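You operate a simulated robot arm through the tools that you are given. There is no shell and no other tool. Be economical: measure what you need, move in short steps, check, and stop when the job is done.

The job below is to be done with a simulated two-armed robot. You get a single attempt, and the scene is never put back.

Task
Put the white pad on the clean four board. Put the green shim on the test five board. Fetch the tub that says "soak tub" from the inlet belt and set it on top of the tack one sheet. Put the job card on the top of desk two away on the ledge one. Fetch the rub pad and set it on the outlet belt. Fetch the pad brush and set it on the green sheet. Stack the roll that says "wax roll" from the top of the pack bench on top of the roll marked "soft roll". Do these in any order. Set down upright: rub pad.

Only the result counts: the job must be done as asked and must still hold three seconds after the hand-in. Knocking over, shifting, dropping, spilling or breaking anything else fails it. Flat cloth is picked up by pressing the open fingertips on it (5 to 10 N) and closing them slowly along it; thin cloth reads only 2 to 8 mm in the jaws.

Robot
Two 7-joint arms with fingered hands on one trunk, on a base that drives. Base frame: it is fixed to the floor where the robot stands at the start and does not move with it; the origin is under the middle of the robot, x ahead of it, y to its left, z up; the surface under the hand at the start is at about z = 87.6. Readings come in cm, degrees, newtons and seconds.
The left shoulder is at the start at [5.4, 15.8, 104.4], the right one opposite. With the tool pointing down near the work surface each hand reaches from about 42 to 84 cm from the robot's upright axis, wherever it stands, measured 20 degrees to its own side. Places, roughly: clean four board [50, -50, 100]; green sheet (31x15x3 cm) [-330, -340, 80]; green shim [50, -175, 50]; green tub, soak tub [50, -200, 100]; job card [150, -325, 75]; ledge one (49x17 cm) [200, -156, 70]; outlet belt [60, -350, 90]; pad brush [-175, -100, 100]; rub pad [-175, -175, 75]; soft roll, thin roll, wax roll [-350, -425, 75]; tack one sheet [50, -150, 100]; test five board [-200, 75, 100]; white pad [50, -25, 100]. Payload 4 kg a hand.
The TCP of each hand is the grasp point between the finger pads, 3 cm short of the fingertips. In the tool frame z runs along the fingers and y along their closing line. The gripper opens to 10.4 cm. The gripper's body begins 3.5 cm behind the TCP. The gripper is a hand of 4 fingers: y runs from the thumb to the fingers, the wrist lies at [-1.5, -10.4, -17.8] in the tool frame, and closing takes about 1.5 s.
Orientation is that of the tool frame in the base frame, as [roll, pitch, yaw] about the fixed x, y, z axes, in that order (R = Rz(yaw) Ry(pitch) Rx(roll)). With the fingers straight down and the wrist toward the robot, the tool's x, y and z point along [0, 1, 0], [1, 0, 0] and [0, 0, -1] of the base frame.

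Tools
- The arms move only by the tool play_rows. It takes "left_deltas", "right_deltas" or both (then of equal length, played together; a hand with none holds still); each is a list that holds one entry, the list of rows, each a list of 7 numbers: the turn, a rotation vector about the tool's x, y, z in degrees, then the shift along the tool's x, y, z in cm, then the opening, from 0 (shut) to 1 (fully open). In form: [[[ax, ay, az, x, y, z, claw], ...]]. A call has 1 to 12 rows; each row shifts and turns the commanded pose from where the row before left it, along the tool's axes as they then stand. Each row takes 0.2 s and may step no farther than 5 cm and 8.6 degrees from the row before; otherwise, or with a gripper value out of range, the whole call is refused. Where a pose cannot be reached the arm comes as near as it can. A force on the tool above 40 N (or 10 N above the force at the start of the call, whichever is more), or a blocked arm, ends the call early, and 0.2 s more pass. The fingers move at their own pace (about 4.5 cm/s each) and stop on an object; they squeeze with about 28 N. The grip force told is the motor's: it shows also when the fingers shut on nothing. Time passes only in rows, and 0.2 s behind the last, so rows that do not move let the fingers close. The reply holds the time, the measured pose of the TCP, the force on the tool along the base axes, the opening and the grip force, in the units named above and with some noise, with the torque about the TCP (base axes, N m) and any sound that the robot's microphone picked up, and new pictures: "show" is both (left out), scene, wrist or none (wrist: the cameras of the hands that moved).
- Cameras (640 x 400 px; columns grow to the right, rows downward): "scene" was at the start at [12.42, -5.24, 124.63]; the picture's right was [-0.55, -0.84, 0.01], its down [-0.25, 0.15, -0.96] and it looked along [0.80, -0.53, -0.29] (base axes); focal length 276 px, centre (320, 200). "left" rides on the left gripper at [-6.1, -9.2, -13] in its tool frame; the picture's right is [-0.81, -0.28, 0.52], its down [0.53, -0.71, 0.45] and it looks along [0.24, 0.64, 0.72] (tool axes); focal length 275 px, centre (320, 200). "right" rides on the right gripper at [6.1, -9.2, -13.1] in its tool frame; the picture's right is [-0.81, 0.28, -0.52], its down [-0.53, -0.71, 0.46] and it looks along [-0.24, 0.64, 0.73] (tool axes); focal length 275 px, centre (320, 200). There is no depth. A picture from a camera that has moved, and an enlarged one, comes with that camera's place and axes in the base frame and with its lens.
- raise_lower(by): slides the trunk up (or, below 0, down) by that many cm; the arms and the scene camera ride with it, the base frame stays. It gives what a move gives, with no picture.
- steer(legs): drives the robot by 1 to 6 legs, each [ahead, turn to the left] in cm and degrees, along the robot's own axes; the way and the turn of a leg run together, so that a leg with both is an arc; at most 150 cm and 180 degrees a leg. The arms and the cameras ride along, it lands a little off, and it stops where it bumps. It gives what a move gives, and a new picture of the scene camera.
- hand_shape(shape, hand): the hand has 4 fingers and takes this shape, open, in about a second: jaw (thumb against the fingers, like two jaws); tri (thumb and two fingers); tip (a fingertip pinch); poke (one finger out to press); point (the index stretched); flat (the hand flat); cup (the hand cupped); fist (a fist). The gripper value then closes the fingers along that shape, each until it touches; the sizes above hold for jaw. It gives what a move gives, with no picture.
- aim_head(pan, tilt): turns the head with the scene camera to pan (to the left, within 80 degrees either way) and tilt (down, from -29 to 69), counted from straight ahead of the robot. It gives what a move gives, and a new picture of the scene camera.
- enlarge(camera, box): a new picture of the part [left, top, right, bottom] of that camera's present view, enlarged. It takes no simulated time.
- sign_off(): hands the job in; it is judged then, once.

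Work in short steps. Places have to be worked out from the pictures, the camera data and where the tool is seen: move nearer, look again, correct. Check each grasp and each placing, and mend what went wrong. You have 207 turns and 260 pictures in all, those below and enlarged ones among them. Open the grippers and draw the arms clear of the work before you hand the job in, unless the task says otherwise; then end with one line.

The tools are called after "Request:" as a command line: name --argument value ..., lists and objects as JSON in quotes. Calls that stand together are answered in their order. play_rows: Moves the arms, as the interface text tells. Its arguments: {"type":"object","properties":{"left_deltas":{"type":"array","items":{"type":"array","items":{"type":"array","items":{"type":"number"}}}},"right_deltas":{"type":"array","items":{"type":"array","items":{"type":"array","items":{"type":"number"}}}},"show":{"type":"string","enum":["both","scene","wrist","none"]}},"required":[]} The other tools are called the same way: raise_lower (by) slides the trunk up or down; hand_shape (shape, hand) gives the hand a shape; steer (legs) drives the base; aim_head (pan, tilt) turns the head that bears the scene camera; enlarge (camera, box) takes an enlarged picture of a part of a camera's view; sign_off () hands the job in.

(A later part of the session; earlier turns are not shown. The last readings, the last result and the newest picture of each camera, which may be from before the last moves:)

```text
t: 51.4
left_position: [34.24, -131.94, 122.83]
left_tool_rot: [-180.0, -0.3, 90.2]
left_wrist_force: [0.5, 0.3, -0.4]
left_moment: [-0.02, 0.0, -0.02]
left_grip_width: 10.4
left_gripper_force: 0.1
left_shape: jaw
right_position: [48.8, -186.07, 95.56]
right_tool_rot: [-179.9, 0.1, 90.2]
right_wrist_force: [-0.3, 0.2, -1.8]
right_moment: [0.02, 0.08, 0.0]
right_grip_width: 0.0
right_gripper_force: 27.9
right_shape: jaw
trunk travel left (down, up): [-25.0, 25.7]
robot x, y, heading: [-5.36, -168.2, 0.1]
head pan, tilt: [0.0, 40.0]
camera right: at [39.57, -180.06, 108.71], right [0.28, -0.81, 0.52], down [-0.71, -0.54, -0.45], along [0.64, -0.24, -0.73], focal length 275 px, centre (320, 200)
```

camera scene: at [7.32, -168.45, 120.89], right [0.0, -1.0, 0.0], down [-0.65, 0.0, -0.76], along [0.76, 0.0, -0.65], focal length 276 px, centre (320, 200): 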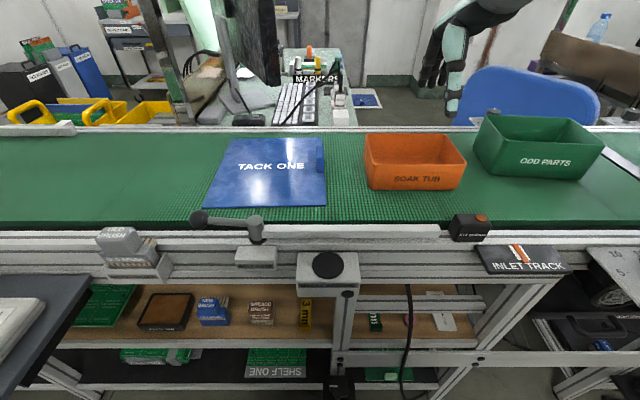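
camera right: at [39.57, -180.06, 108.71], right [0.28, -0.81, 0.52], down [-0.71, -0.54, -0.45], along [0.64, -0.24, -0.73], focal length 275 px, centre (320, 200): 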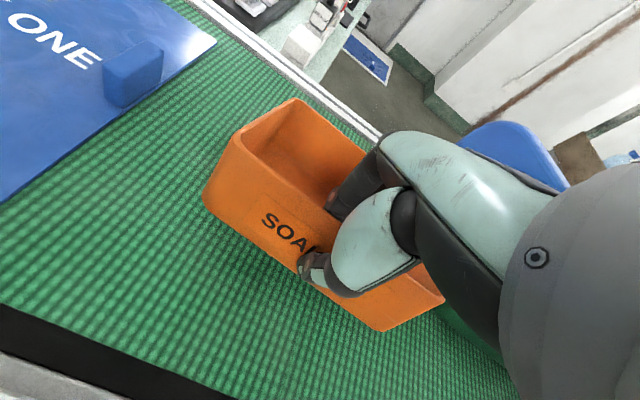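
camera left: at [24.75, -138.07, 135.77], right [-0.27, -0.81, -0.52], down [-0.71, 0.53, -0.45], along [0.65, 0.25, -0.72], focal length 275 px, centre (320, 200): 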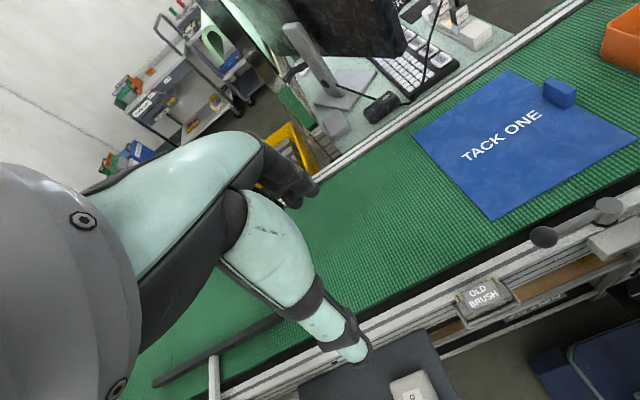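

The tub hangs from the wall. I raise it and carry it left over the sheet.

Request:
play_rows --right_deltas '[[[0, 0, 0, 0, 0, -3, 0], [0, 0, 0, 0, 0, -4, 0], [0, 0, 0, 2, 0.2, 0, 0], [0, 0, 0, 4, 0.2, 0, 0], [0, 0, 0, 4.3, 0.3, 0, 0], [0, 0, 0, 4.3, 0.2, 0, 0], [0, 0, 0, 4.3, 0.2, 0, 0], [0, 0, 0, 4.3, 0.2, 0, 0], [0, 0, 0, 4, 0.2, 0, 0], [0, 0, 0, 3.1, 0.2, 0, 0], [0, 0, 0, 0, 0, 0, 0], [0, 0, 0, 0, 0, 0, 0]]]' --show "both"

```text
t: 54.0
left_position: [34.09, -131.9, 122.9]
left_tool_rot: [-180.0, -0.3, 90.2]
left_wrist_force: [-0.3, 0.0, 0.5]
left_moment: [-0.01, 0.0, 0.01]
left_grip_width: 10.39
left_gripper_force: 0.0
left_shape: jaw
right_position: [47.7, -176.34, 102.54]
right_tool_rot: [-180.0, 0.0, 90.1]
right_wrist_force: [0.3, -0.5, -2.1]
right_moment: [0.04, 0.09, -0.01]
right_grip_width: 0.01
right_gripper_force: 28.2
right_shape: jaw
right hand out of reach, approached as far as the arm can: row 5, 6, 7, 8, 9, 10
trunk travel left (down, up): [-25.0, 25.7]
robot x, y, heading: [-5.36, -168.46, 0.2]
head pan, tilt: [0.0, 40.0]
camera scene: at [7.5, -168.4, 120.87], right [0.0, -1.0, 0.0], down [-0.65, 0.0, -0.76], along [0.76, 0.0, -0.65], focal length 276 px, centre (320, 200)
camera right: at [38.52, -170.41, 115.57], right [0.28, -0.81, 0.52], down [-0.71, -0.54, -0.45], along [0.64, -0.24, -0.73], focal length 275 px, centre (320, 200)
```

scene: 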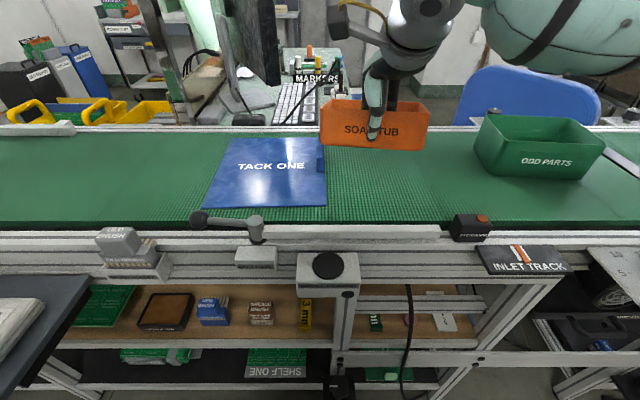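
right: 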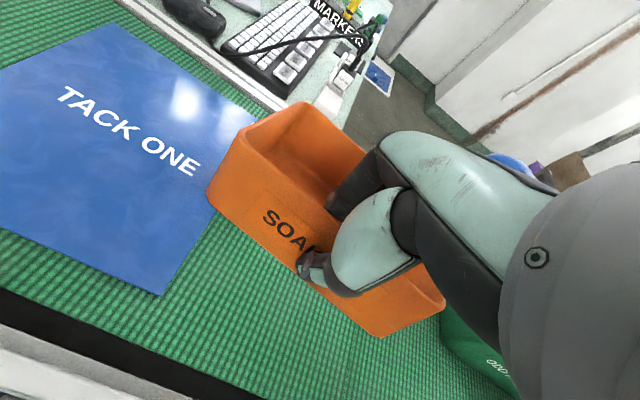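

The right hand's reach ends here. The measured hand position is fine, so I turn the robot 22° left, which swings the tub over the sheet, and then look.

Request:
steer --legs '[[0, 22]]'

```text
t: 55.7
left_position: [17.68, -119.65, 122.89]
left_tool_rot: [179.9, -0.3, 112.0]
left_wrist_force: [0.5, 0.1, -1.2]
left_moment: [-0.02, -0.01, 0.01]
left_grip_width: 10.41
left_gripper_force: 0.0
left_shape: jaw
right_position: [46.81, -156.27, 105.22]
right_tool_rot: [177.0, -0.3, 111.7]
right_wrist_force: [-1.3, -2.7, 10.2]
right_moment: [-0.05, 0.14, -0.01]
right_grip_width: 0.0
right_gripper_force: 28.1
right_shape: jaw
trunk travel left (down, up): [-25.0, 25.7]
robot x, y, heading: [-5.72, -168.44, 22.0]
head pan, tilt: [0.0, 40.0]
camera scene: at [6.66, -163.72, 120.86], right [0.37, -0.93, 0.0], down [-0.61, -0.24, -0.76], along [0.7, 0.28, -0.65], focal length 276 px, centre (320, 200)
```

scene: 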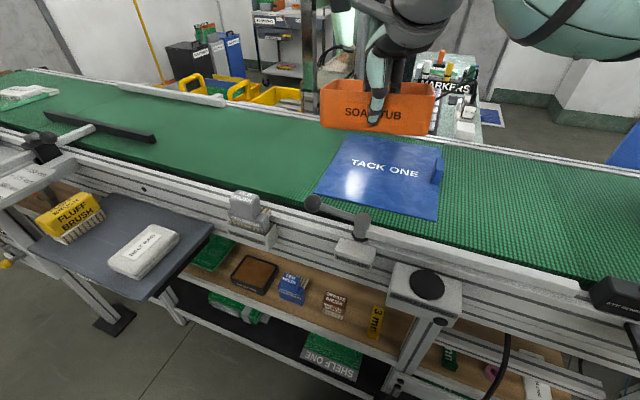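

The tub hangs over the sheet region. I straighten the hand's yaw back toward 90° and check.

Request:
play_rows --right_deltas '[[[0, 0, 0, 0, 0, 0, 0], [0, 0, 7.2, 0, 0, 0, 0], [0, 0, 7.2, 0, 0, 0, 0], [0, 0, 7.2, 0, 0, 0, 0], [0, 0, 0, 0, 0, 0, 0], [0, 0, 0, 0, 0, 0, 0]]]' --show "both"

```text
t: 57.1
left_position: [16.31, -120.14, 123.22]
left_tool_rot: [179.3, -0.2, 112.1]
left_wrist_force: [-0.4, 0.8, 0.0]
left_moment: [-0.02, -0.01, -0.02]
left_grip_width: 10.37
left_gripper_force: 0.1
left_shape: jaw
right_position: [45.56, -160.64, 107.88]
right_tool_rot: [176.7, -1.7, 90.1]
right_wrist_force: [-0.1, 0.4, -1.1]
right_moment: [0.04, 0.12, 0.03]
right_grip_width: 0.0
right_gripper_force: 27.9
right_shape: jaw
right hand out of reach, approached as far as the arm can: row 2, 3, 4
trunk travel left (down, up): [-25.0, 25.7]
robot x, y, heading: [-5.52, -168.5, 21.7]
head pan, tilt: [0.0, 40.0]
camera scene: at [6.64, -163.76, 120.87], right [0.37, -0.93, 0.0], down [-0.61, -0.24, -0.76], along [0.7, 0.28, -0.65], focal length 276 px, centre (320, 200)
camera right: at [35.59, -154.84, 120.58], right [0.25, -0.83, 0.51], down [-0.69, -0.52, -0.51], along [0.69, -0.22, -0.69], focal length 275 px, centre (320, 200)
```

scene: 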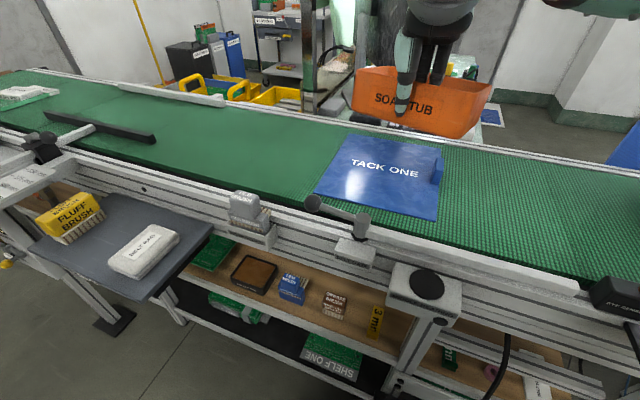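
right: 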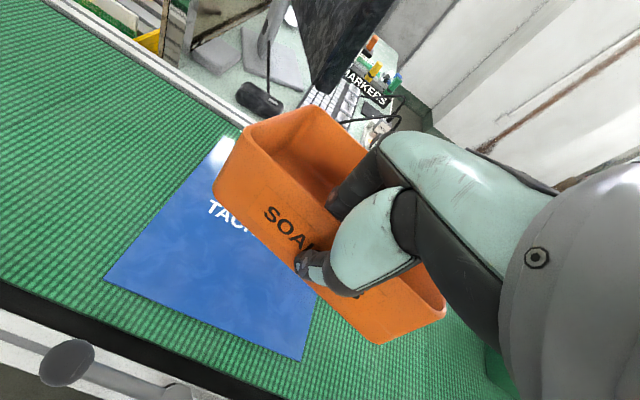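

The hand is still at its limit on this side. I turn the robot another 15° left so the target lies well on the right hand's own side.

Request:
steer --legs '[[0, 15]]'

Request:
play_rows --right_deltas '[[[0, 0, 0, 0, 0, 0, 0], [0, 0, 0, 0, 0, 0, 0]]]' --show "none"

```text
t: 58.5
left_position: [4.53, -116.11, 122.66]
left_tool_rot: [-179.8, -0.2, 125.6]
left_wrist_force: [0.6, 1.0, -0.3]
left_moment: [-0.05, -0.01, -0.03]
left_grip_width: 10.39
left_gripper_force: 0.0
left_shape: jaw
right_position: [43.35, -150.19, 109.72]
right_tool_rot: [173.3, -1.9, 101.0]
right_wrist_force: [-0.2, -0.3, -3.2]
right_moment: [0.03, 0.06, 0.02]
right_grip_width: 0.0
right_gripper_force: 27.9
right_shape: jaw
trunk travel left (down, up): [-25.0, 25.7]
robot x, y, heading: [-6.54, -169.31, 33.9]
head pan, tilt: [0.0, 40.0]
stopped in leg 1: the force on the tool passed its limit at 49 N (the readings are from after the stop); the commanded pose is now the measured one
camera scene: at [3.91, -161.99, 120.9], right [0.56, -0.83, 0.0], down [-0.54, -0.36, -0.76], along [0.63, 0.42, -0.65], focal length 276 px, centre (320, 200)
```

scene: 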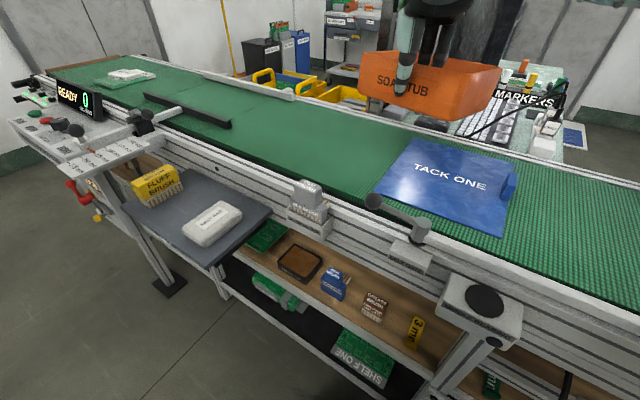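

```text
t: 59.1
left_position: [3.61, -116.8, 123.3]
left_tool_rot: [179.6, -0.3, 125.7]
left_wrist_force: [0.0, -0.6, 0.1]
left_moment: [0.0, 0.02, 0.0]
left_grip_width: 10.39
left_gripper_force: 0.1
left_shape: jaw
right_position: [42.68, -150.74, 110.37]
right_tool_rot: [172.9, -2.4, 100.9]
right_wrist_force: [-0.3, 0.5, -1.5]
right_moment: [0.0, 0.07, 0.0]
right_grip_width: 0.01
right_gripper_force: 28.0
right_shape: jaw
trunk travel left (down, up): [-25.0, 25.7]
robot x, y, heading: [-6.62, -169.04, 33.9]
head pan, tilt: [0.0, 40.0]
```

The commanded pose is now reset to the measured one and everything looks undisturbed. I level the hand, set its yaw to 90° and move the tub toward TCP [50.5, -155.8, 103].

Request:
play_rows --right_deltas '[[[3.5, -1.2, 3.6, 0, 0, 0, 0], [3.5, -1.2, 3.6, 0, 0, 0, 0], [0, 0, 3.6, 0, 0, 0, 0], [0, 0, 0, -1.7, 2.6, 2, 0], [0, 0, 0, -1.7, 2.6, 2, 0], [0, 0, 0, -1.7, 2.6, 2, 0], [0, 0, 0, 0, 0, 0, 0], [0, 0, 0, 0, 0, 0, 0]]]' --show "both"

```text
t: 60.9
left_position: [3.94, -116.76, 123.08]
left_tool_rot: [179.7, -0.4, 125.7]
left_wrist_force: [-0.6, -0.9, -0.1]
left_moment: [0.0, -0.01, -0.01]
left_grip_width: 10.42
left_gripper_force: 0.2
left_shape: jaw
right_position: [51.4, -158.61, 103.39]
right_tool_rot: [-179.7, -0.4, 90.0]
right_wrist_force: [0.2, -0.3, -1.6]
right_moment: [0.02, 0.11, 0.0]
right_grip_width: 0.0
right_gripper_force: 27.9
right_shape: jaw
right hand out of reach, approached as far as the arm can: row 1, 2, 3
trunk travel left (down, up): [-25.0, 25.7]
robot x, y, heading: [-6.27, -168.99, 33.6]
head pan, tilt: [0.0, 40.0]
camera scene: at [3.81, -162.32, 120.94], right [0.56, -0.83, 0.0], down [-0.54, -0.36, -0.76], along [0.63, 0.42, -0.65], focal length 276 px, centre (320, 200)
camera right: at [42.19, -152.51, 116.58], right [0.28, -0.81, 0.51], down [-0.72, -0.53, -0.46], along [0.64, -0.24, -0.73], focal length 275 px, centre (320, 200)
```

scene: 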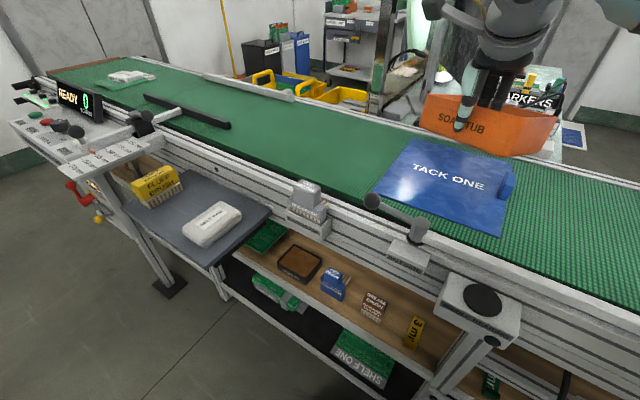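
right: 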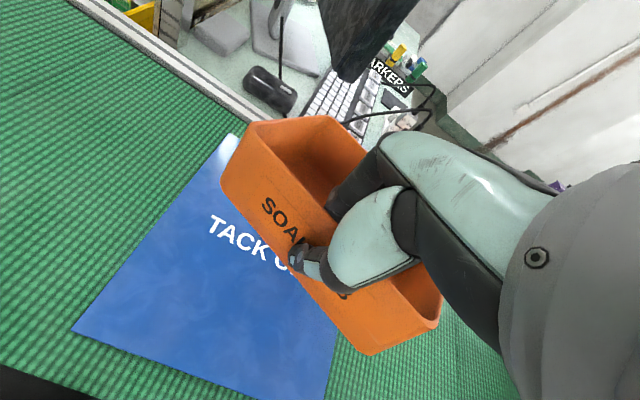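

The tub seems to have turned a little in the grip. I look closer.

Request:
enlarge --camera "scene" --box '[360, 50, 620, 250]'

Request:
enlarge --camera "right" --box '[150, 90, 470, 390]'

```text
2.00 times, centred on (490, 150) of scene
camera zoom: at [3.81, -162.32, 120.94], right [0.56, -0.83, 0.0], down [-0.54, -0.36, -0.76], along [0.63, 0.42, -0.65], focal length 552 px, centre (-20, 300)
```

zoom: 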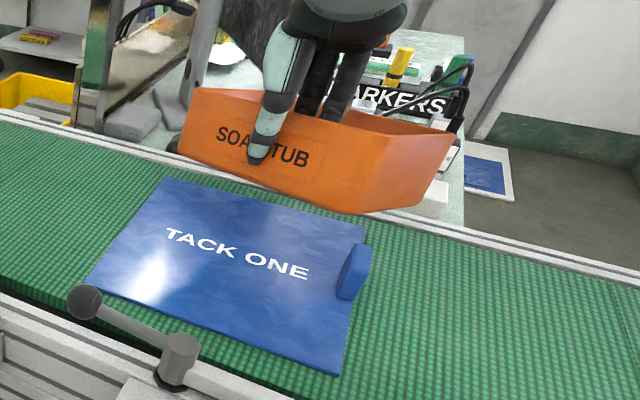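

```text
1.33 times, centred on (310, 240) of right
camera zoom: at [42.19, -152.51, 116.58], right [0.28, -0.81, 0.51], down [-0.72, -0.53, -0.46], along [0.64, -0.24, -0.73], focal length 367 px, centre (333, 147)
```

zoom: 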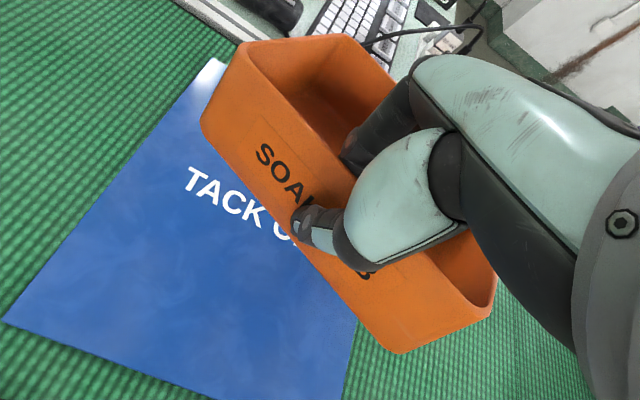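

The tub's right end hangs about 9° low in the pinch. I counter-rotate the hand about its closing axis and shift 2.9 cm left.

Request:
play_rows --right_deltas '[[[0, 0, 0, 2.9, -0.9, 0, 0], [0, -8.5, 0, 0, 0, 0, 0], [0, 0, 0, 0, 0, 0, 0], [0, 0, 0, 0, 0, 0, 0]]]' --show "both"

```text
t: 61.9
left_position: [3.93, -116.78, 123.1]
left_tool_rot: [179.7, -0.3, 125.7]
left_wrist_force: [-0.3, -0.1, 0.7]
left_moment: [0.0, 0.04, 0.0]
left_grip_width: 10.4
left_gripper_force: 0.2
left_shape: jaw
right_position: [50.42, -155.6, 103.51]
right_tool_rot: [-179.6, 8.2, 90.1]
right_wrist_force: [1.2, 0.3, -1.9]
right_moment: [0.05, 0.08, -0.02]
right_grip_width: 0.0
right_gripper_force: 28.0
right_shape: jaw
trunk travel left (down, up): [-25.0, 25.7]
robot x, y, heading: [-6.46, -169.37, 33.8]
head pan, tilt: [0.0, 40.0]
camera scene: at [3.83, -162.26, 120.94], right [0.56, -0.83, 0.0], down [-0.54, -0.36, -0.76], along [0.63, 0.42, -0.65], focal length 276 px, centre (320, 200)
camera right: at [41.36, -147.7, 115.53], right [0.28, -0.73, 0.63], down [-0.71, -0.59, -0.37], along [0.64, -0.34, -0.69], focal length 275 px, centre (320, 200)
```

scene: 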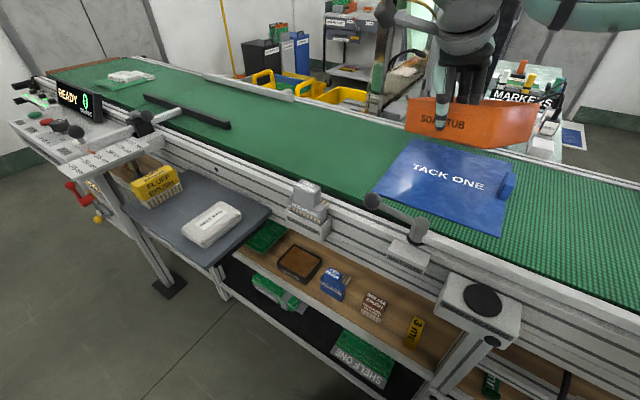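
right: 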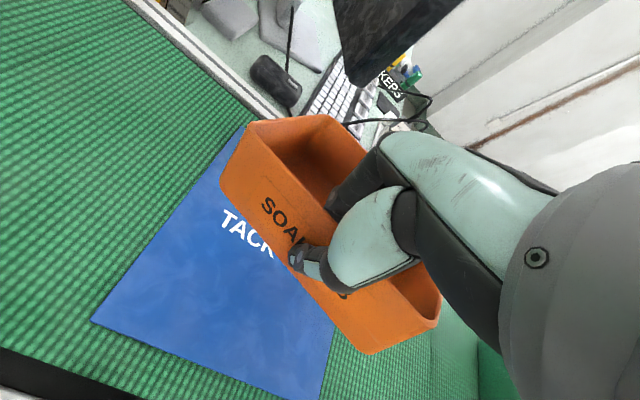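

Judged level-ish and centred near y -157. I lower straight down 8 cm and check against the block.

Request:
play_rows --right_deltas '[[[0, 0, 0, 0.82, 0, 3.9, 0], [0, 0, 0, 0.82, 0, 3.9, 0], [0, 0, 0, 0, 0, 0, 0], [0, 0, 0, 0, 0, 0, 0]]]' --show "wrist"

Request:
enlarge --camera "scene" --box '[360, 70, 600, 250]'

```text
t: 62.9
left_position: [3.91, -116.85, 123.06]
left_tool_rot: [179.7, -0.3, 125.7]
left_wrist_force: [-0.5, 0.4, -0.1]
left_moment: [0.03, 0.04, 0.01]
left_grip_width: 10.4
left_gripper_force: 0.1
left_shape: jaw
right_position: [50.4, -155.07, 95.58]
right_tool_rot: [-179.8, 8.1, 90.0]
right_wrist_force: [-1.2, -0.9, -0.1]
right_moment: [0.0, -0.04, 0.01]
right_grip_width: 0.01
right_gripper_force: 28.1
right_shape: jaw
trunk travel left (down, up): [-25.0, 25.7]
robot x, y, heading: [-6.07, -169.19, 33.7]
head pan, tilt: [0.0, 40.0]
camera right: at [41.29, -147.13, 107.66], right [0.28, -0.73, 0.63], down [-0.71, -0.59, -0.37], along [0.64, -0.34, -0.69], focal length 275 px, centre (320, 200)
```

right: 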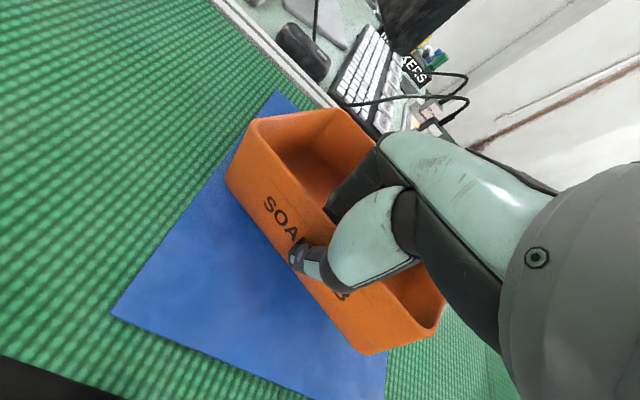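

```text
2.22 times, centred on (480, 160) of scene
camera zoom: at [3.8, -162.28, 120.94], right [0.56, -0.83, 0.0], down [-0.54, -0.36, -0.76], along [0.63, 0.42, -0.65], focal length 613 px, centre (-36, 289)
```

zoom: 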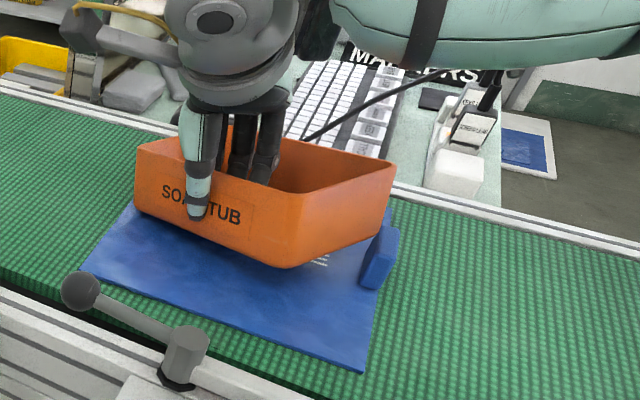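

Triangulating the tub's corners from both cameras: the bottom-left is at [55.3, -148, 88.0] and the bottom-right at [47.0, -162.4, 92.2]. So the tub has yawed 30° and its right end is high, and I need to undo my tilt and turn the hand +30°. I lift, then correct.

Request:
play_rows --right_deltas '[[[0, 0, 0, 0, 0, -3, 0], [0, 8.1, 0, 0, 0, -2, 0], [0, 0, -7.5, 0, 0, 0, 0], [0, 0, -7.5, 0, 0, 0, 0], [0, 0, -7.5, 0, 0, 0, 0], [0, 0, -7.5, 0, 0, 0, 0], [0, 5, 0, 0, 0, 0, 0], [0, 0, 0, 0, 0, 0, 0], [0, 0, 0, 0, 0, 0, 0]]]' --show "both"

Request:
enlarge --camera "scene" --box '[360, 50, 600, 250]'

```text
t: 64.9
left_position: [3.91, -116.69, 123.09]
left_tool_rot: [179.6, -0.3, 125.6]
left_wrist_force: [0.4, -0.5, -0.4]
left_moment: [0.03, 0.0, 0.02]
left_grip_width: 10.4
left_gripper_force: 0.1
left_shape: jaw
right_position: [50.45, -154.3, 100.39]
right_tool_rot: [-179.9, -5.2, 120.0]
right_wrist_force: [0.3, 0.4, -2.9]
right_moment: [-0.02, 0.08, -0.01]
right_grip_width: 0.0
right_gripper_force: 27.5
right_shape: jaw
trunk travel left (down, up): [-25.0, 25.7]
robot x, y, heading: [-6.66, -169.01, 33.9]
head pan, tilt: [0.0, 40.0]
camera scene: at [3.77, -162.3, 120.95], right [0.56, -0.83, 0.0], down [-0.54, -0.36, -0.76], along [0.63, 0.42, -0.65], focal length 276 px, centre (320, 200)
camera right: at [40.04, -154.65, 114.06], right [0.67, -0.6, 0.44], down [-0.37, -0.78, -0.5], along [0.65, 0.17, -0.75], focal length 275 px, centre (320, 200)
```

scene: 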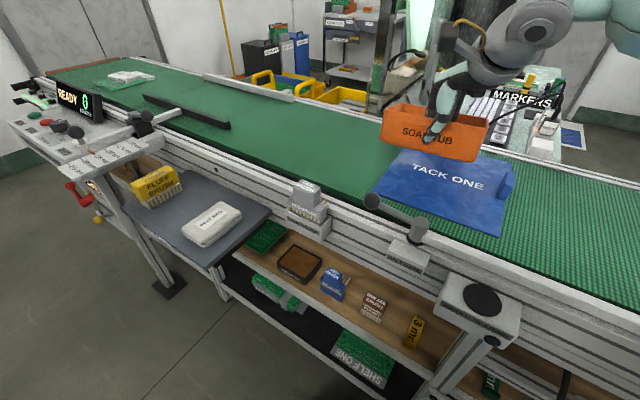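
right: 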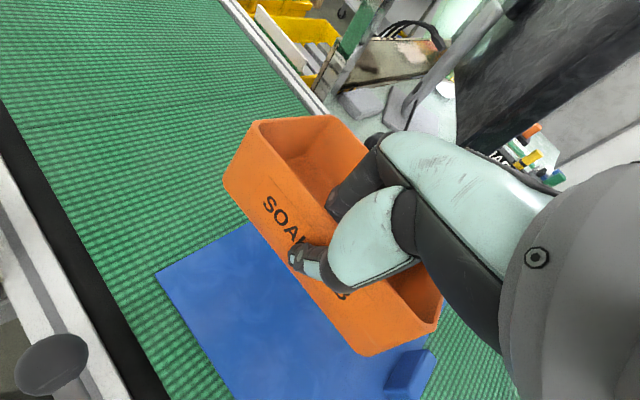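

```text
2.00 times, centred on (480, 150) of scene
camera zoom: at [3.77, -162.3, 120.95], right [0.56, -0.83, 0.0], down [-0.54, -0.36, -0.76], along [0.63, 0.42, -0.65], focal length 552 px, centre (0, 300)
```

zoom: 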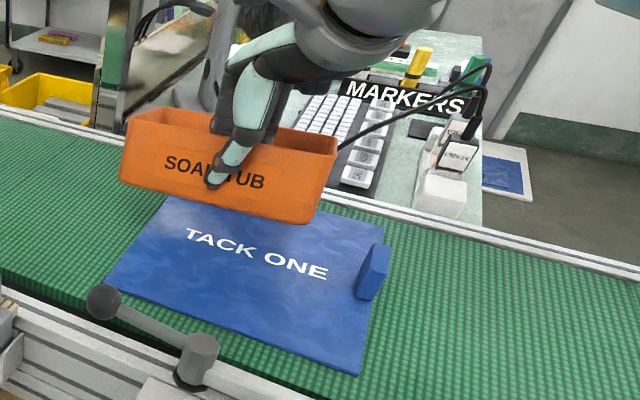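

Now the tub is level, with its bottom corners at [49.5, -145.6, 95.3] and [51.6, -162.3, 94.9]. I take out the last 7° of yaw, shift it about 3 cm right, and lower to just above the sheet.

Request:
play_rows --right_deltas '[[[0, 0, 7, 0, 0, 0, 0], [0, 0, 0, -3.2, -1.4, 0, 0], [0, 0, 0, 0, 0, 3, 0], [0, 0, 0, 0, 0, 3, 0], [0, 0, 0, 0, 0, 0, 0], [0, 0, 0, 0, 0, 0, 0]]]' --show "wrist"

Request:
enlarge --camera "scene" --box '[360, 70, 600, 250]'

```text
t: 66.3
left_position: [3.91, -116.75, 123.06]
left_tool_rot: [179.7, -0.3, 125.7]
left_wrist_force: [-0.9, 0.0, 0.0]
left_moment: [0.02, -0.01, -0.06]
left_grip_width: 10.4
left_gripper_force: 0.0
left_shape: jaw
right_position: [50.06, -157.41, 94.18]
right_tool_rot: [-179.2, -5.0, 113.1]
right_wrist_force: [0.5, -0.1, -0.7]
right_moment: [-0.01, -0.1, 0.01]
right_grip_width: 0.01
right_gripper_force: 28.2
right_shape: jaw
trunk travel left (down, up): [-25.0, 25.7]
robot x, y, heading: [-6.39, -169.17, 33.4]
head pan, tilt: [0.0, 40.0]
camera right: at [39.86, -156.36, 107.95], right [0.59, -0.67, 0.44], down [-0.47, -0.73, -0.49], along [0.65, 0.08, -0.75], focal length 275 px, centre (320, 200)
```

right: 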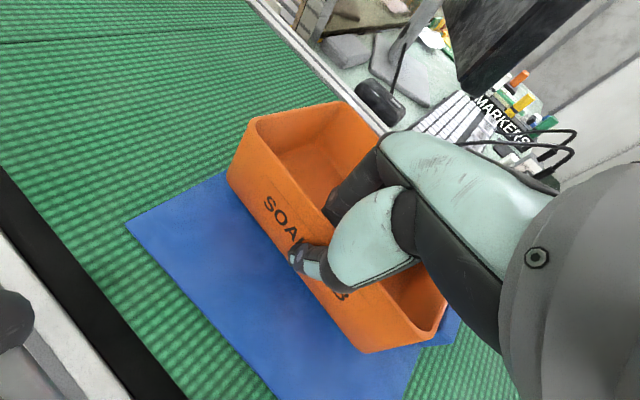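

```text
2.22 times, centred on (480, 160) of scene
camera zoom: at [3.74, -162.23, 120.95], right [0.56, -0.83, 0.0], down [-0.54, -0.36, -0.76], along [0.63, 0.42, -0.65], focal length 613 px, centre (-36, 289)
```

zoom: 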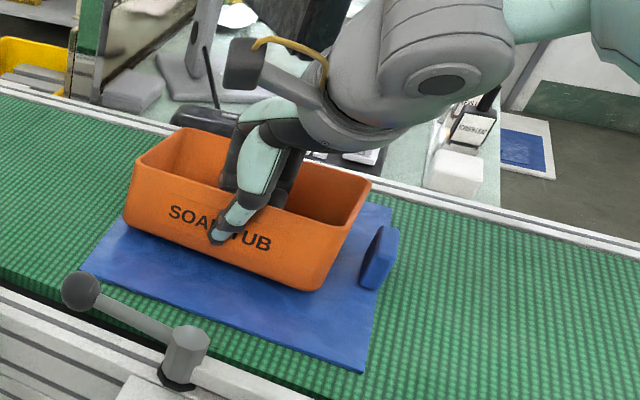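

Well aligned. I lower in small steps to full seating.

Request:
play_rows --right_deltas '[[[0, 0, 0, 0, 0, 0.5, 0], [0, 0, 0, 0, 0, 0, 0]]]' --show "none"

Request:
play_rows --right_deltas '[[[0, 0, 0, 0, 0, 0.5, 0], [0, 0, 0, 0, 0, 0, 0]]]' --show "none"

```text
t: 66.9
left_position: [3.81, -116.84, 123.13]
left_tool_rot: [179.6, -0.2, 125.6]
left_wrist_force: [0.2, -0.2, -0.1]
left_moment: [0.02, 0.01, 0.01]
left_grip_width: 10.39
left_gripper_force: 0.0
left_shape: jaw
right_position: [50.08, -157.36, 93.68]
right_tool_rot: [-179.2, -5.0, 113.0]
right_wrist_force: [0.2, 0.3, 0.4]
right_moment: [0.05, -0.08, 0.04]
right_grip_width: 0.0
right_gripper_force: 27.8
right_shape: jaw
trunk travel left (down, up): [-25.0, 25.7]
robot x, y, heading: [-6.21, -169.14, 33.8]
head pan, tilt: [0.0, 40.0]
```

```text
t: 67.5
left_position: [3.82, -116.8, 123.2]
left_tool_rot: [179.6, -0.3, 125.6]
left_wrist_force: [0.1, -0.4, -0.7]
left_moment: [-0.01, 0.02, 0.06]
left_grip_width: 10.42
left_gripper_force: 0.1
left_shape: jaw
right_position: [50.17, -157.37, 93.23]
right_tool_rot: [-179.2, -4.9, 113.1]
right_wrist_force: [-0.6, 0.1, 0.9]
right_moment: [0.06, -0.06, 0.03]
right_grip_width: 0.0
right_gripper_force: 27.7
right_shape: jaw
trunk travel left (down, up): [-25.0, 25.7]
robot x, y, heading: [-6.56, -169.04, 33.5]
head pan, tilt: [0.0, 40.0]
```

Request:
play_rows --right_deltas '[[[0, 0, 0, 0, 0, 0.4, 0], [0, 0, 0, 0, 0, 0, 0]]]' --show "wrist"

Request:
enlarge --camera "scene" --box '[360, 70, 600, 250]'

```text
t: 68.1
left_position: [3.76, -116.84, 123.18]
left_tool_rot: [179.6, -0.3, 125.7]
left_wrist_force: [-0.1, 0.2, 0.4]
left_moment: [-0.04, 0.0, 0.0]
left_grip_width: 10.38
left_gripper_force: 0.2
left_shape: jaw
right_position: [49.91, -157.2, 93.0]
right_tool_rot: [-179.5, -5.1, 113.0]
right_wrist_force: [2.1, -2.3, 15.1]
right_moment: [0.05, -0.08, 0.02]
right_grip_width: 0.0
right_gripper_force: 28.3
right_shape: jaw
trunk travel left (down, up): [-25.0, 25.7]
robot x, y, heading: [-6.45, -169.06, 33.8]
head pan, tilt: [0.0, 40.0]
camera right: at [39.7, -156.26, 106.73], right [0.59, -0.68, 0.44], down [-0.47, -0.73, -0.49], along [0.66, 0.09, -0.75], focal length 275 px, centre (320, 200)
```

right: 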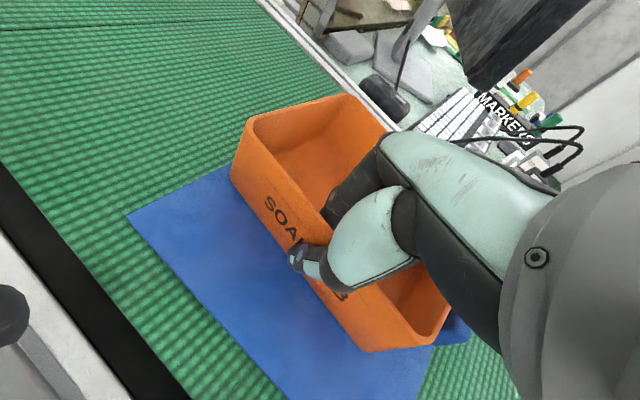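

```text
2.22 times, centred on (480, 160) of scene
camera zoom: at [3.63, -162.34, 120.98], right [0.56, -0.83, 0.0], down [-0.54, -0.36, -0.76], along [0.63, 0.42, -0.65], focal length 613 px, centre (-36, 289)
```

zoom: 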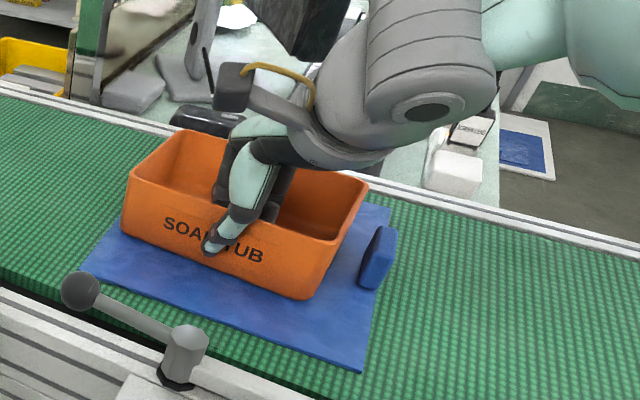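

Seated with 15 N. I release and rise along the tool axis.

Request:
play_rows --right_deltas '[[[0, 0, 0, 0, 0, -0.2, 0.3], [0, 0, 0, 0, 0, 0, 0.6], [0, 0, 0, 0, 0, 0, 0.6], [0, 0, 0, 0, 0, 0, 0.6], [0, 0, 0, 0, 0, 0, 0.6], [0, 0, 0, 0, 0, -2, 0.6], [0, 0, 0, 0, 0, -4, 0.6], [0, 0, 0, 0, 0, -5, 0.6], [0, 0, 0, 0, 0, -5, 0.6], [0, 0, 0, 0, 0, -5, 1], [0, 0, 0, 0, 0, 0, 1]]]' --show "both"

```text
t: 70.5
left_position: [3.95, -116.87, 123.17]
left_tool_rot: [179.7, -0.3, 125.7]
left_wrist_force: [0.7, 0.3, -0.4]
left_moment: [0.01, 0.0, 0.0]
left_grip_width: 10.39
left_gripper_force: 0.1
left_shape: jaw
right_position: [51.07, -158.86, 113.98]
right_tool_rot: [-179.1, -5.0, 113.0]
right_wrist_force: [0.2, 0.4, -0.3]
right_moment: [0.02, 0.02, 0.02]
right_grip_width: 10.34
right_gripper_force: 0.1
right_shape: jaw
trunk travel left (down, up): [-25.0, 25.7]
robot x, y, heading: [-6.44, -169.23, 33.8]
head pan, tilt: [0.0, 40.0]
camera scene: at [3.81, -162.27, 120.94], right [0.56, -0.83, 0.0], down [-0.54, -0.36, -0.76], along [0.63, 0.42, -0.65], focal length 276 px, centre (320, 200)
camera right: at [40.77, -157.9, 127.73], right [0.59, -0.67, 0.44], down [-0.47, -0.73, -0.49], along [0.65, 0.08, -0.75], focal length 275 px, centre (320, 200)
```

scene: 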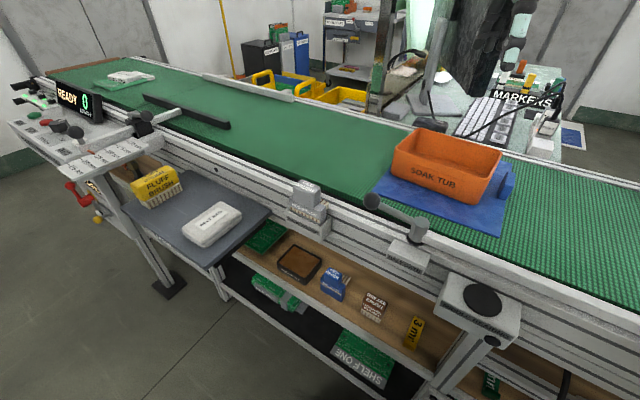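
right: 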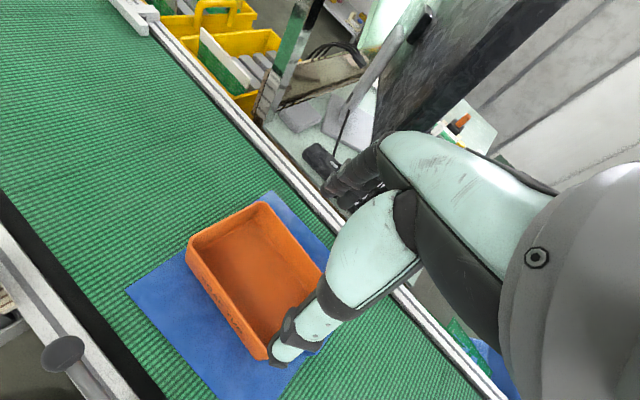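

The soak tub is on the sheet, with the block untouched. For the shim, I face the belt again and back off 35 cm, then lower the trunk to look under the belt.

Request:
steer --legs '[[0, -34], [-36, 0]]'

Request:
raise_lower --by -24

Request:
aim_head --pan -12 --tilt 28

```text
t: 71.2
left_position: [2.46, -117.64, 123.62]
left_tool_rot: [178.9, -0.4, 125.7]
left_wrist_force: [-1.3, -0.5, 0.3]
left_moment: [-0.01, -0.05, -0.01]
left_grip_width: 10.37
left_gripper_force: 0.0
left_shape: jaw
right_position: [49.68, -159.76, 114.79]
right_tool_rot: [180.0, -5.1, 113.2]
right_wrist_force: [0.6, -0.1, 0.1]
right_moment: [0.02, 0.0, -0.01]
right_grip_width: 10.41
right_gripper_force: 0.1
right_shape: jaw
trunk travel left (down, up): [-25.0, 25.7]
robot x, y, heading: [-6.42, -168.91, 33.7]
head pan, tilt: [0.0, 40.0]
stopped in leg 1: the robot was blocked; the commanded pose is now the measured one
camera scene: at [4.17, -161.99, 120.89], right [0.56, -0.83, 0.0], down [-0.54, -0.36, -0.76], along [0.63, 0.42, -0.65], focal length 276 px, centre (320, 200)
```

scene: 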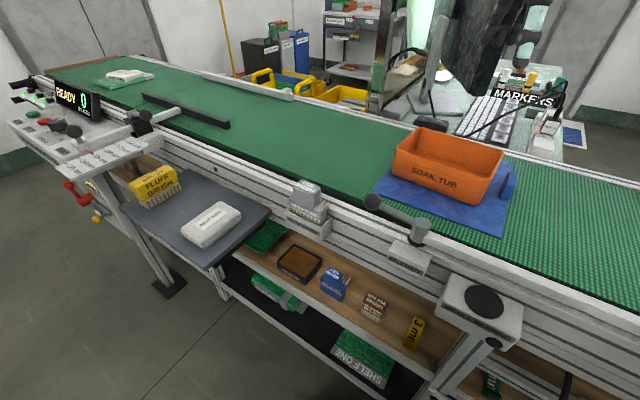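

```text
t: 73.7
left_position: [2.11, -117.81, 99.72]
left_tool_rot: [178.6, -0.2, 125.6]
left_wrist_force: [0.5, 0.6, 0.4]
left_moment: [0.05, 0.01, 0.0]
left_grip_width: 10.39
left_gripper_force: 0.1
left_shape: jaw
right_position: [49.27, -159.85, 91.56]
right_tool_rot: [179.1, -5.3, 113.4]
right_wrist_force: [-6.0, -5.0, 36.7]
right_moment: [0.35, -2.25, -0.24]
right_grip_width: 10.22
right_gripper_force: 0.0
right_shape: jaw
trunk travel left (down, up): [-1.0, 49.7]
robot x, y, heading: [-6.21, -169.09, 33.8]
head pan, tilt: [0.0, 40.0]
```

```text
t: 74.4
left_position: [1.97, -117.83, 99.77]
left_tool_rot: [178.7, -0.2, 125.7]
left_wrist_force: [0.1, -1.0, 1.1]
left_moment: [-0.01, 0.01, -0.01]
left_grip_width: 10.4
left_gripper_force: 0.1
left_shape: jaw
right_position: [49.29, -159.82, 91.44]
right_tool_rot: [179.1, -5.4, 113.2]
right_wrist_force: [-5.0, -3.9, 38.4]
right_moment: [0.38, -2.39, -0.17]
right_grip_width: 10.16
right_gripper_force: 0.2
right_shape: jaw
trunk travel left (down, up): [-1.0, 49.7]
robot x, y, heading: [-6.39, -169.26, 33.8]
head pan, tilt: [-12.0, 28.0]
camera scene: at [5.03, -163.53, 98.79], right [0.37, -0.93, 0.0], down [-0.44, -0.18, -0.88], along [0.82, 0.32, -0.48], focal length 276 px, centre (320, 200)
```

scene: 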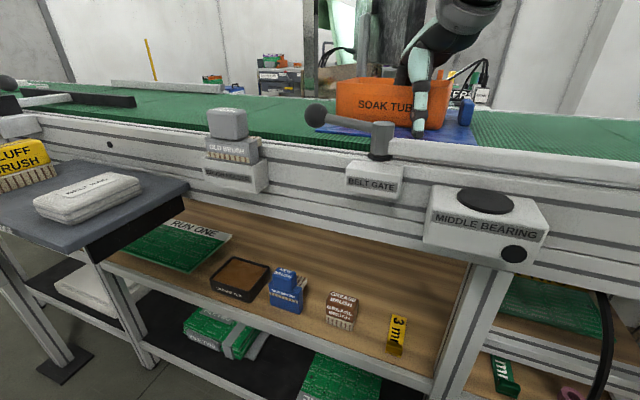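

I should not have chained those calls: the turn was blocked and the right hand came down onto the tub. I raise the trunk back at once.

Request:
raise_lower --by 24

```text
t: 76.9
left_position: [2.43, -117.61, 123.62]
left_tool_rot: [178.9, -0.3, 125.8]
left_wrist_force: [-0.3, -0.3, 0.3]
left_moment: [0.02, 0.0, -0.01]
left_grip_width: 10.39
left_gripper_force: 0.0
left_shape: jaw
right_position: [49.67, -159.85, 114.67]
right_tool_rot: [179.9, -5.2, 113.2]
right_wrist_force: [-0.3, 0.7, -0.8]
right_moment: [-0.01, 0.04, 0.0]
right_grip_width: 10.37
right_gripper_force: 0.1
right_shape: jaw
trunk travel left (down, up): [-25.0, 25.7]
robot x, y, heading: [-6.9, -169.03, 33.8]
head pan, tilt: [-12.0, 28.0]
```

Request:
aim_head --pan 0 --tilt 40

Request:
enlarge --camera "right" --box '[100, 100, 420, 400]'

```text
t: 77.7
left_position: [2.52, -117.75, 123.66]
left_tool_rot: [179.0, -0.3, 125.7]
left_wrist_force: [-0.3, -0.3, 0.3]
left_moment: [0.03, -0.02, 0.0]
left_grip_width: 10.4
left_gripper_force: 0.0
left_shape: jaw
right_position: [49.4, -159.75, 114.66]
right_tool_rot: [-179.9, -5.2, 113.1]
right_wrist_force: [0.5, 0.7, -0.7]
right_moment: [0.01, 0.03, 0.0]
right_grip_width: 10.39
right_gripper_force: 0.1
right_shape: jaw
trunk travel left (down, up): [-25.0, 25.7]
robot x, y, heading: [-6.88, -169.21, 33.9]
head pan, tilt: [0.0, 40.0]
camera scene: at [4.23, -161.92, 120.89], right [0.55, -0.83, 0.0], down [-0.54, -0.36, -0.76], along [0.63, 0.42, -0.65], focal length 276 px, centre (320, 200)
```

scene: 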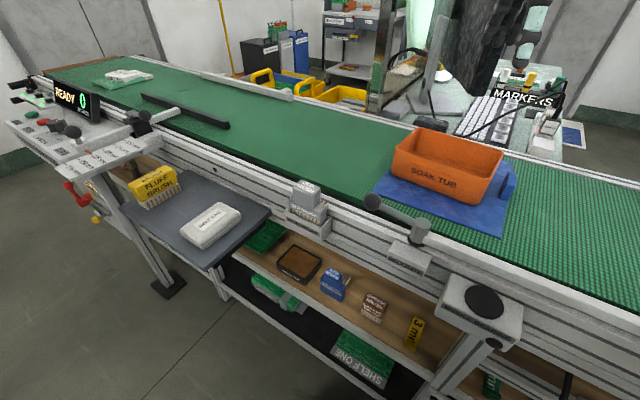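

```text
1.33 times, centred on (260, 250) of right
camera zoom: at [39.21, -158.88, 128.38], right [0.59, -0.68, 0.44], down [-0.46, -0.73, -0.5], along [0.66, 0.09, -0.74], focal length 367 px, centre (400, 133)
```

zoom: 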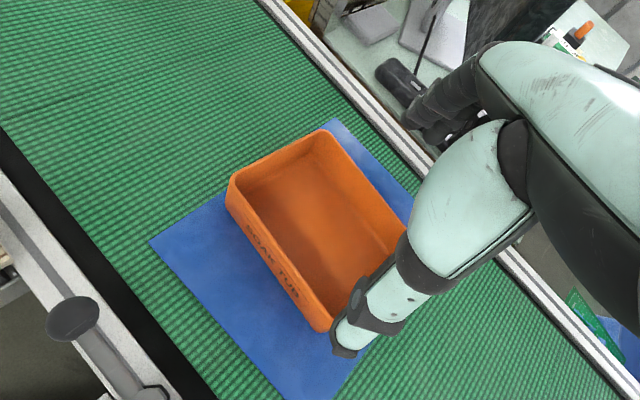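

The tub is unchanged. Something close by is blocking the turn, so I back straight off first.

Request:
steer --legs '[[-25, 0]]'

```text
t: 79.5
left_position: [-18.4, -131.58, 123.57]
left_tool_rot: [178.8, -0.3, 125.9]
left_wrist_force: [0.0, -0.2, -0.6]
left_moment: [0.02, 0.03, -0.02]
left_grip_width: 10.39
left_gripper_force: 0.1
left_shape: jaw
right_position: [28.81, -173.41, 114.75]
right_tool_rot: [180.0, -5.2, 113.3]
right_wrist_force: [-0.5, 0.5, -0.3]
right_moment: [0.0, -0.05, 0.0]
right_grip_width: 10.4
right_gripper_force: 0.0
right_shape: jaw
trunk travel left (down, up): [-25.0, 25.7]
robot x, y, heading: [-27.41, -182.47, 33.4]
head pan, tilt: [0.0, 40.0]
camera scene: at [-16.29, -175.8, 120.87], right [0.56, -0.83, 0.0], down [-0.54, -0.36, -0.76], along [0.63, 0.42, -0.65], focal length 276 px, centre (320, 200)
```

scene: 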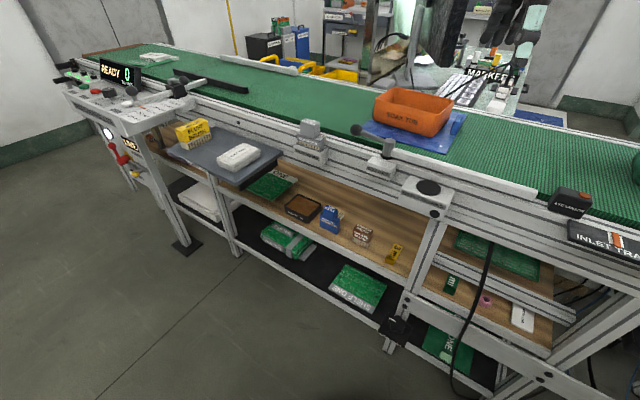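

Request:
enlarge --camera "scene" --box '[380, 180, 620, 360]'

```text
2.22 times, centred on (500, 270) of scene
camera zoom: at [-16.29, -175.8, 120.87], right [0.56, -0.83, 0.0], down [-0.54, -0.36, -0.76], along [0.63, 0.42, -0.65], focal length 613 px, centre (-80, 44)
```

zoom: 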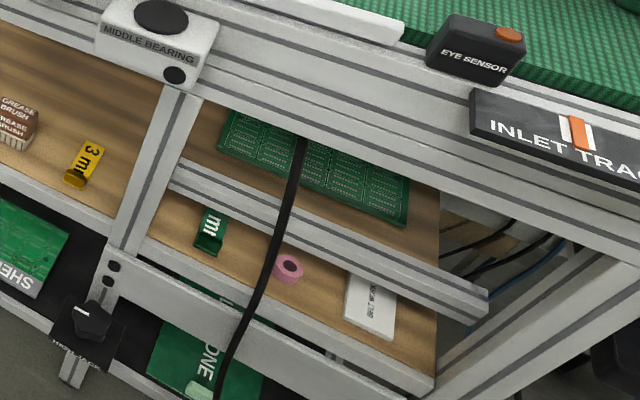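

Two views put the inner rail at x≈42, z≈54-58, and the shim's near tab at about [39, -182.8, 50]. I turn 15° right so the shim is on the right hand's side.

Request:
steer --legs '[[-5, -14]]'

```text
t: 80.9
left_position: [-12.19, -137.96, 124.06]
left_tool_rot: [178.1, -0.5, 111.9]
left_wrist_force: [0.1, -0.3, -0.1]
left_moment: [0.0, 0.03, 0.05]
left_grip_width: 10.37
left_gripper_force: 0.1
left_shape: jaw
right_position: [23.72, -190.1, 115.46]
right_tool_rot: [179.3, -5.3, 99.3]
right_wrist_force: [-0.8, 0.0, -0.3]
right_moment: [0.04, 0.01, 0.03]
right_grip_width: 10.38
right_gripper_force: 0.1
right_shape: jaw
trunk travel left (down, up): [-25.0, 25.7]
robot x, y, heading: [-31.93, -185.04, 19.7]
head pan, tilt: [0.0, 40.0]
camera scene: at [-19.4, -180.87, 120.88], right [0.34, -0.94, 0.0], down [-0.61, -0.22, -0.76], along [0.71, 0.26, -0.65], focal length 276 px, centre (320, 200)
```

scene: 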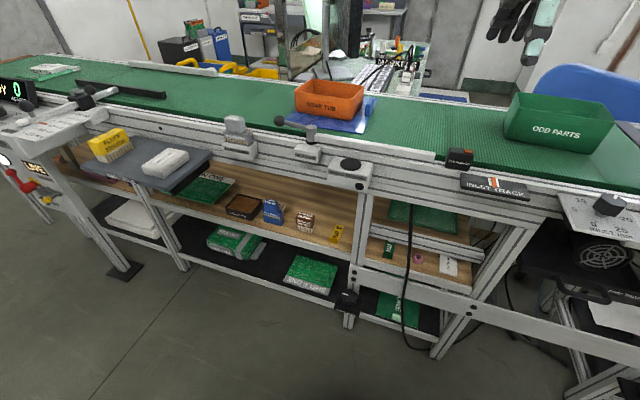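

I back off another 12 cm for clearance before lowering the trunk.

Request:
steer --legs '[[-12, 0]]'

Request:
raise_lower --by -24.5

```text
t: 82.2
left_position: [-23.76, -142.18, 124.09]
left_tool_rot: [178.0, -0.4, 111.9]
left_wrist_force: [0.3, -0.3, 0.2]
left_moment: [0.0, 0.04, 0.0]
left_grip_width: 10.37
left_gripper_force: 0.0
left_shape: jaw
right_position: [12.06, -193.98, 115.44]
right_tool_rot: [179.2, -5.3, 99.4]
right_wrist_force: [0.3, 0.0, -1.0]
right_moment: [-0.03, 0.05, 0.02]
right_grip_width: 10.39
right_gripper_force: 0.0
right_shape: jaw
trunk travel left (down, up): [-25.0, 25.7]
robot x, y, heading: [-43.06, -189.29, 19.7]
head pan, tilt: [0.0, 40.0]
camera scene: at [-30.0, -184.62, 120.77], right [0.34, -0.94, 0.0], down [-0.62, -0.22, -0.75], along [0.71, 0.25, -0.66], focal length 276 px, centre (320, 200)
```

scene: 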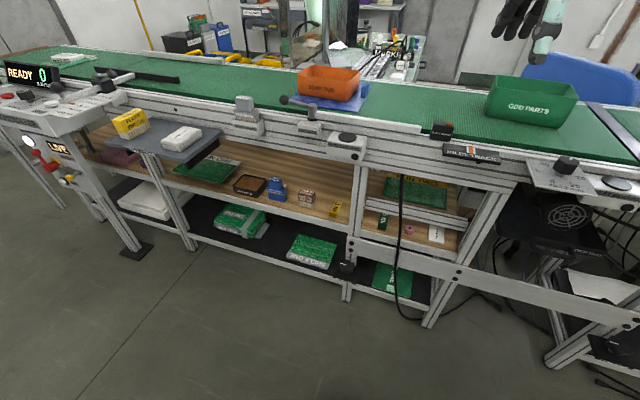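

```text
t: 84.7
left_position: [-25.78, -142.99, 100.37]
left_tool_rot: [176.4, -0.1, 111.6]
left_wrist_force: [0.2, -0.1, 0.0]
left_moment: [0.04, -0.03, 0.0]
left_grip_width: 10.38
left_gripper_force: 0.0
left_shape: jaw
right_position: [10.15, -194.84, 92.02]
right_tool_rot: [178.1, -5.5, 99.4]
right_wrist_force: [-0.4, -0.1, -0.6]
right_moment: [0.05, 0.02, 0.03]
right_grip_width: 10.39
right_gripper_force: 0.0
right_shape: jaw
trunk travel left (down, up): [-0.5, 50.2]
robot x, y, heading: [-42.97, -189.19, 19.9]
head pan, tilt: [0.0, 40.0]
```

The trunk is down. I bring the right hand in front of the shim bay and tilt the fingers forward to get a low view of the shim.

Request:
play_rows --right_deltas '[[[0, -5.5, 5, 0, 0, 3, 1], [2, 0, 4.4, 0, 0, 4, 1], [0, 0, 0, 2.56, 1.97, 3.2, 1], [0, 0, 0, 2.56, 1.97, 3.2, 1], [0, 0, 0, 2.56, 1.97, 3.2, 1], [0, 0, 0, 2.56, 1.97, 3.2, 1], [0, 0, 0, 2.56, 1.97, 3.2, 1], [-8, 0, 0, 0, 0, 0, 1], [-8, 0, 0, 0, 0, 0, 1], [-8, 0, 0, 0, 0, 0, 1], [-8, 0, 0, 0, 0, 0, 1], [-8, 0, 0, 0, 0, 0, 1]]]' --show "wrist"

```text
t: 87.3
left_position: [-25.75, -142.98, 100.32]
left_tool_rot: [176.4, 0.1, 111.6]
left_wrist_force: [0.3, 1.0, -0.1]
left_moment: [0.02, 0.0, 0.02]
left_grip_width: 10.41
left_gripper_force: 0.1
left_shape: jaw
right_position: [19.48, -185.45, 70.06]
right_tool_rot: [140.3, -0.2, 89.9]
right_wrist_force: [0.4, -0.4, -0.4]
right_moment: [0.02, -0.05, 0.0]
right_grip_width: 10.38
right_gripper_force: 0.1
right_shape: jaw
right hand out of reach, approached as far as the arm can: row 7, 11, 12
trunk travel left (down, up): [-0.5, 50.2]
robot x, y, heading: [-42.73, -189.13, 19.7]
head pan, tilt: [0.0, 40.0]
camera right: at [4.09, -179.32, 74.3], right [-0.12, -0.81, 0.57], down [-0.26, -0.53, -0.81], along [0.96, -0.24, -0.15], focal length 275 px, centre (320, 200)
```

right: 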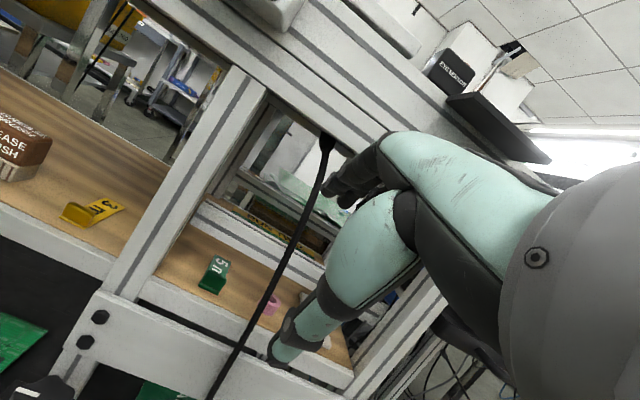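

Request:
enlarge --camera "right" --box '[50, 180, 310, 340]'

```text
2.46 times, centred on (180, 260) of right
camera zoom: at [4.09, -179.32, 74.3], right [-0.12, -0.81, 0.57], down [-0.26, -0.53, -0.81], along [0.96, -0.24, -0.15], focal length 678 px, centre (665, 52)
```

zoom: 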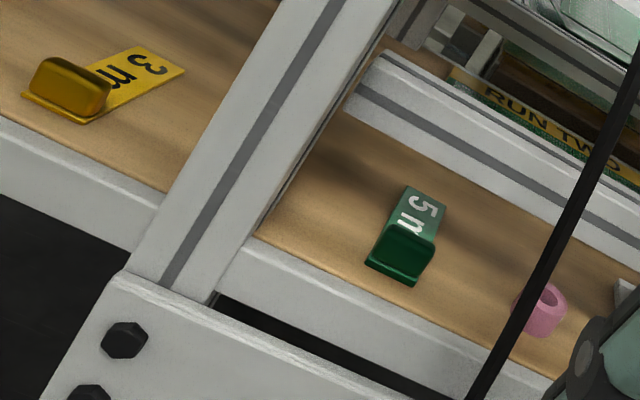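

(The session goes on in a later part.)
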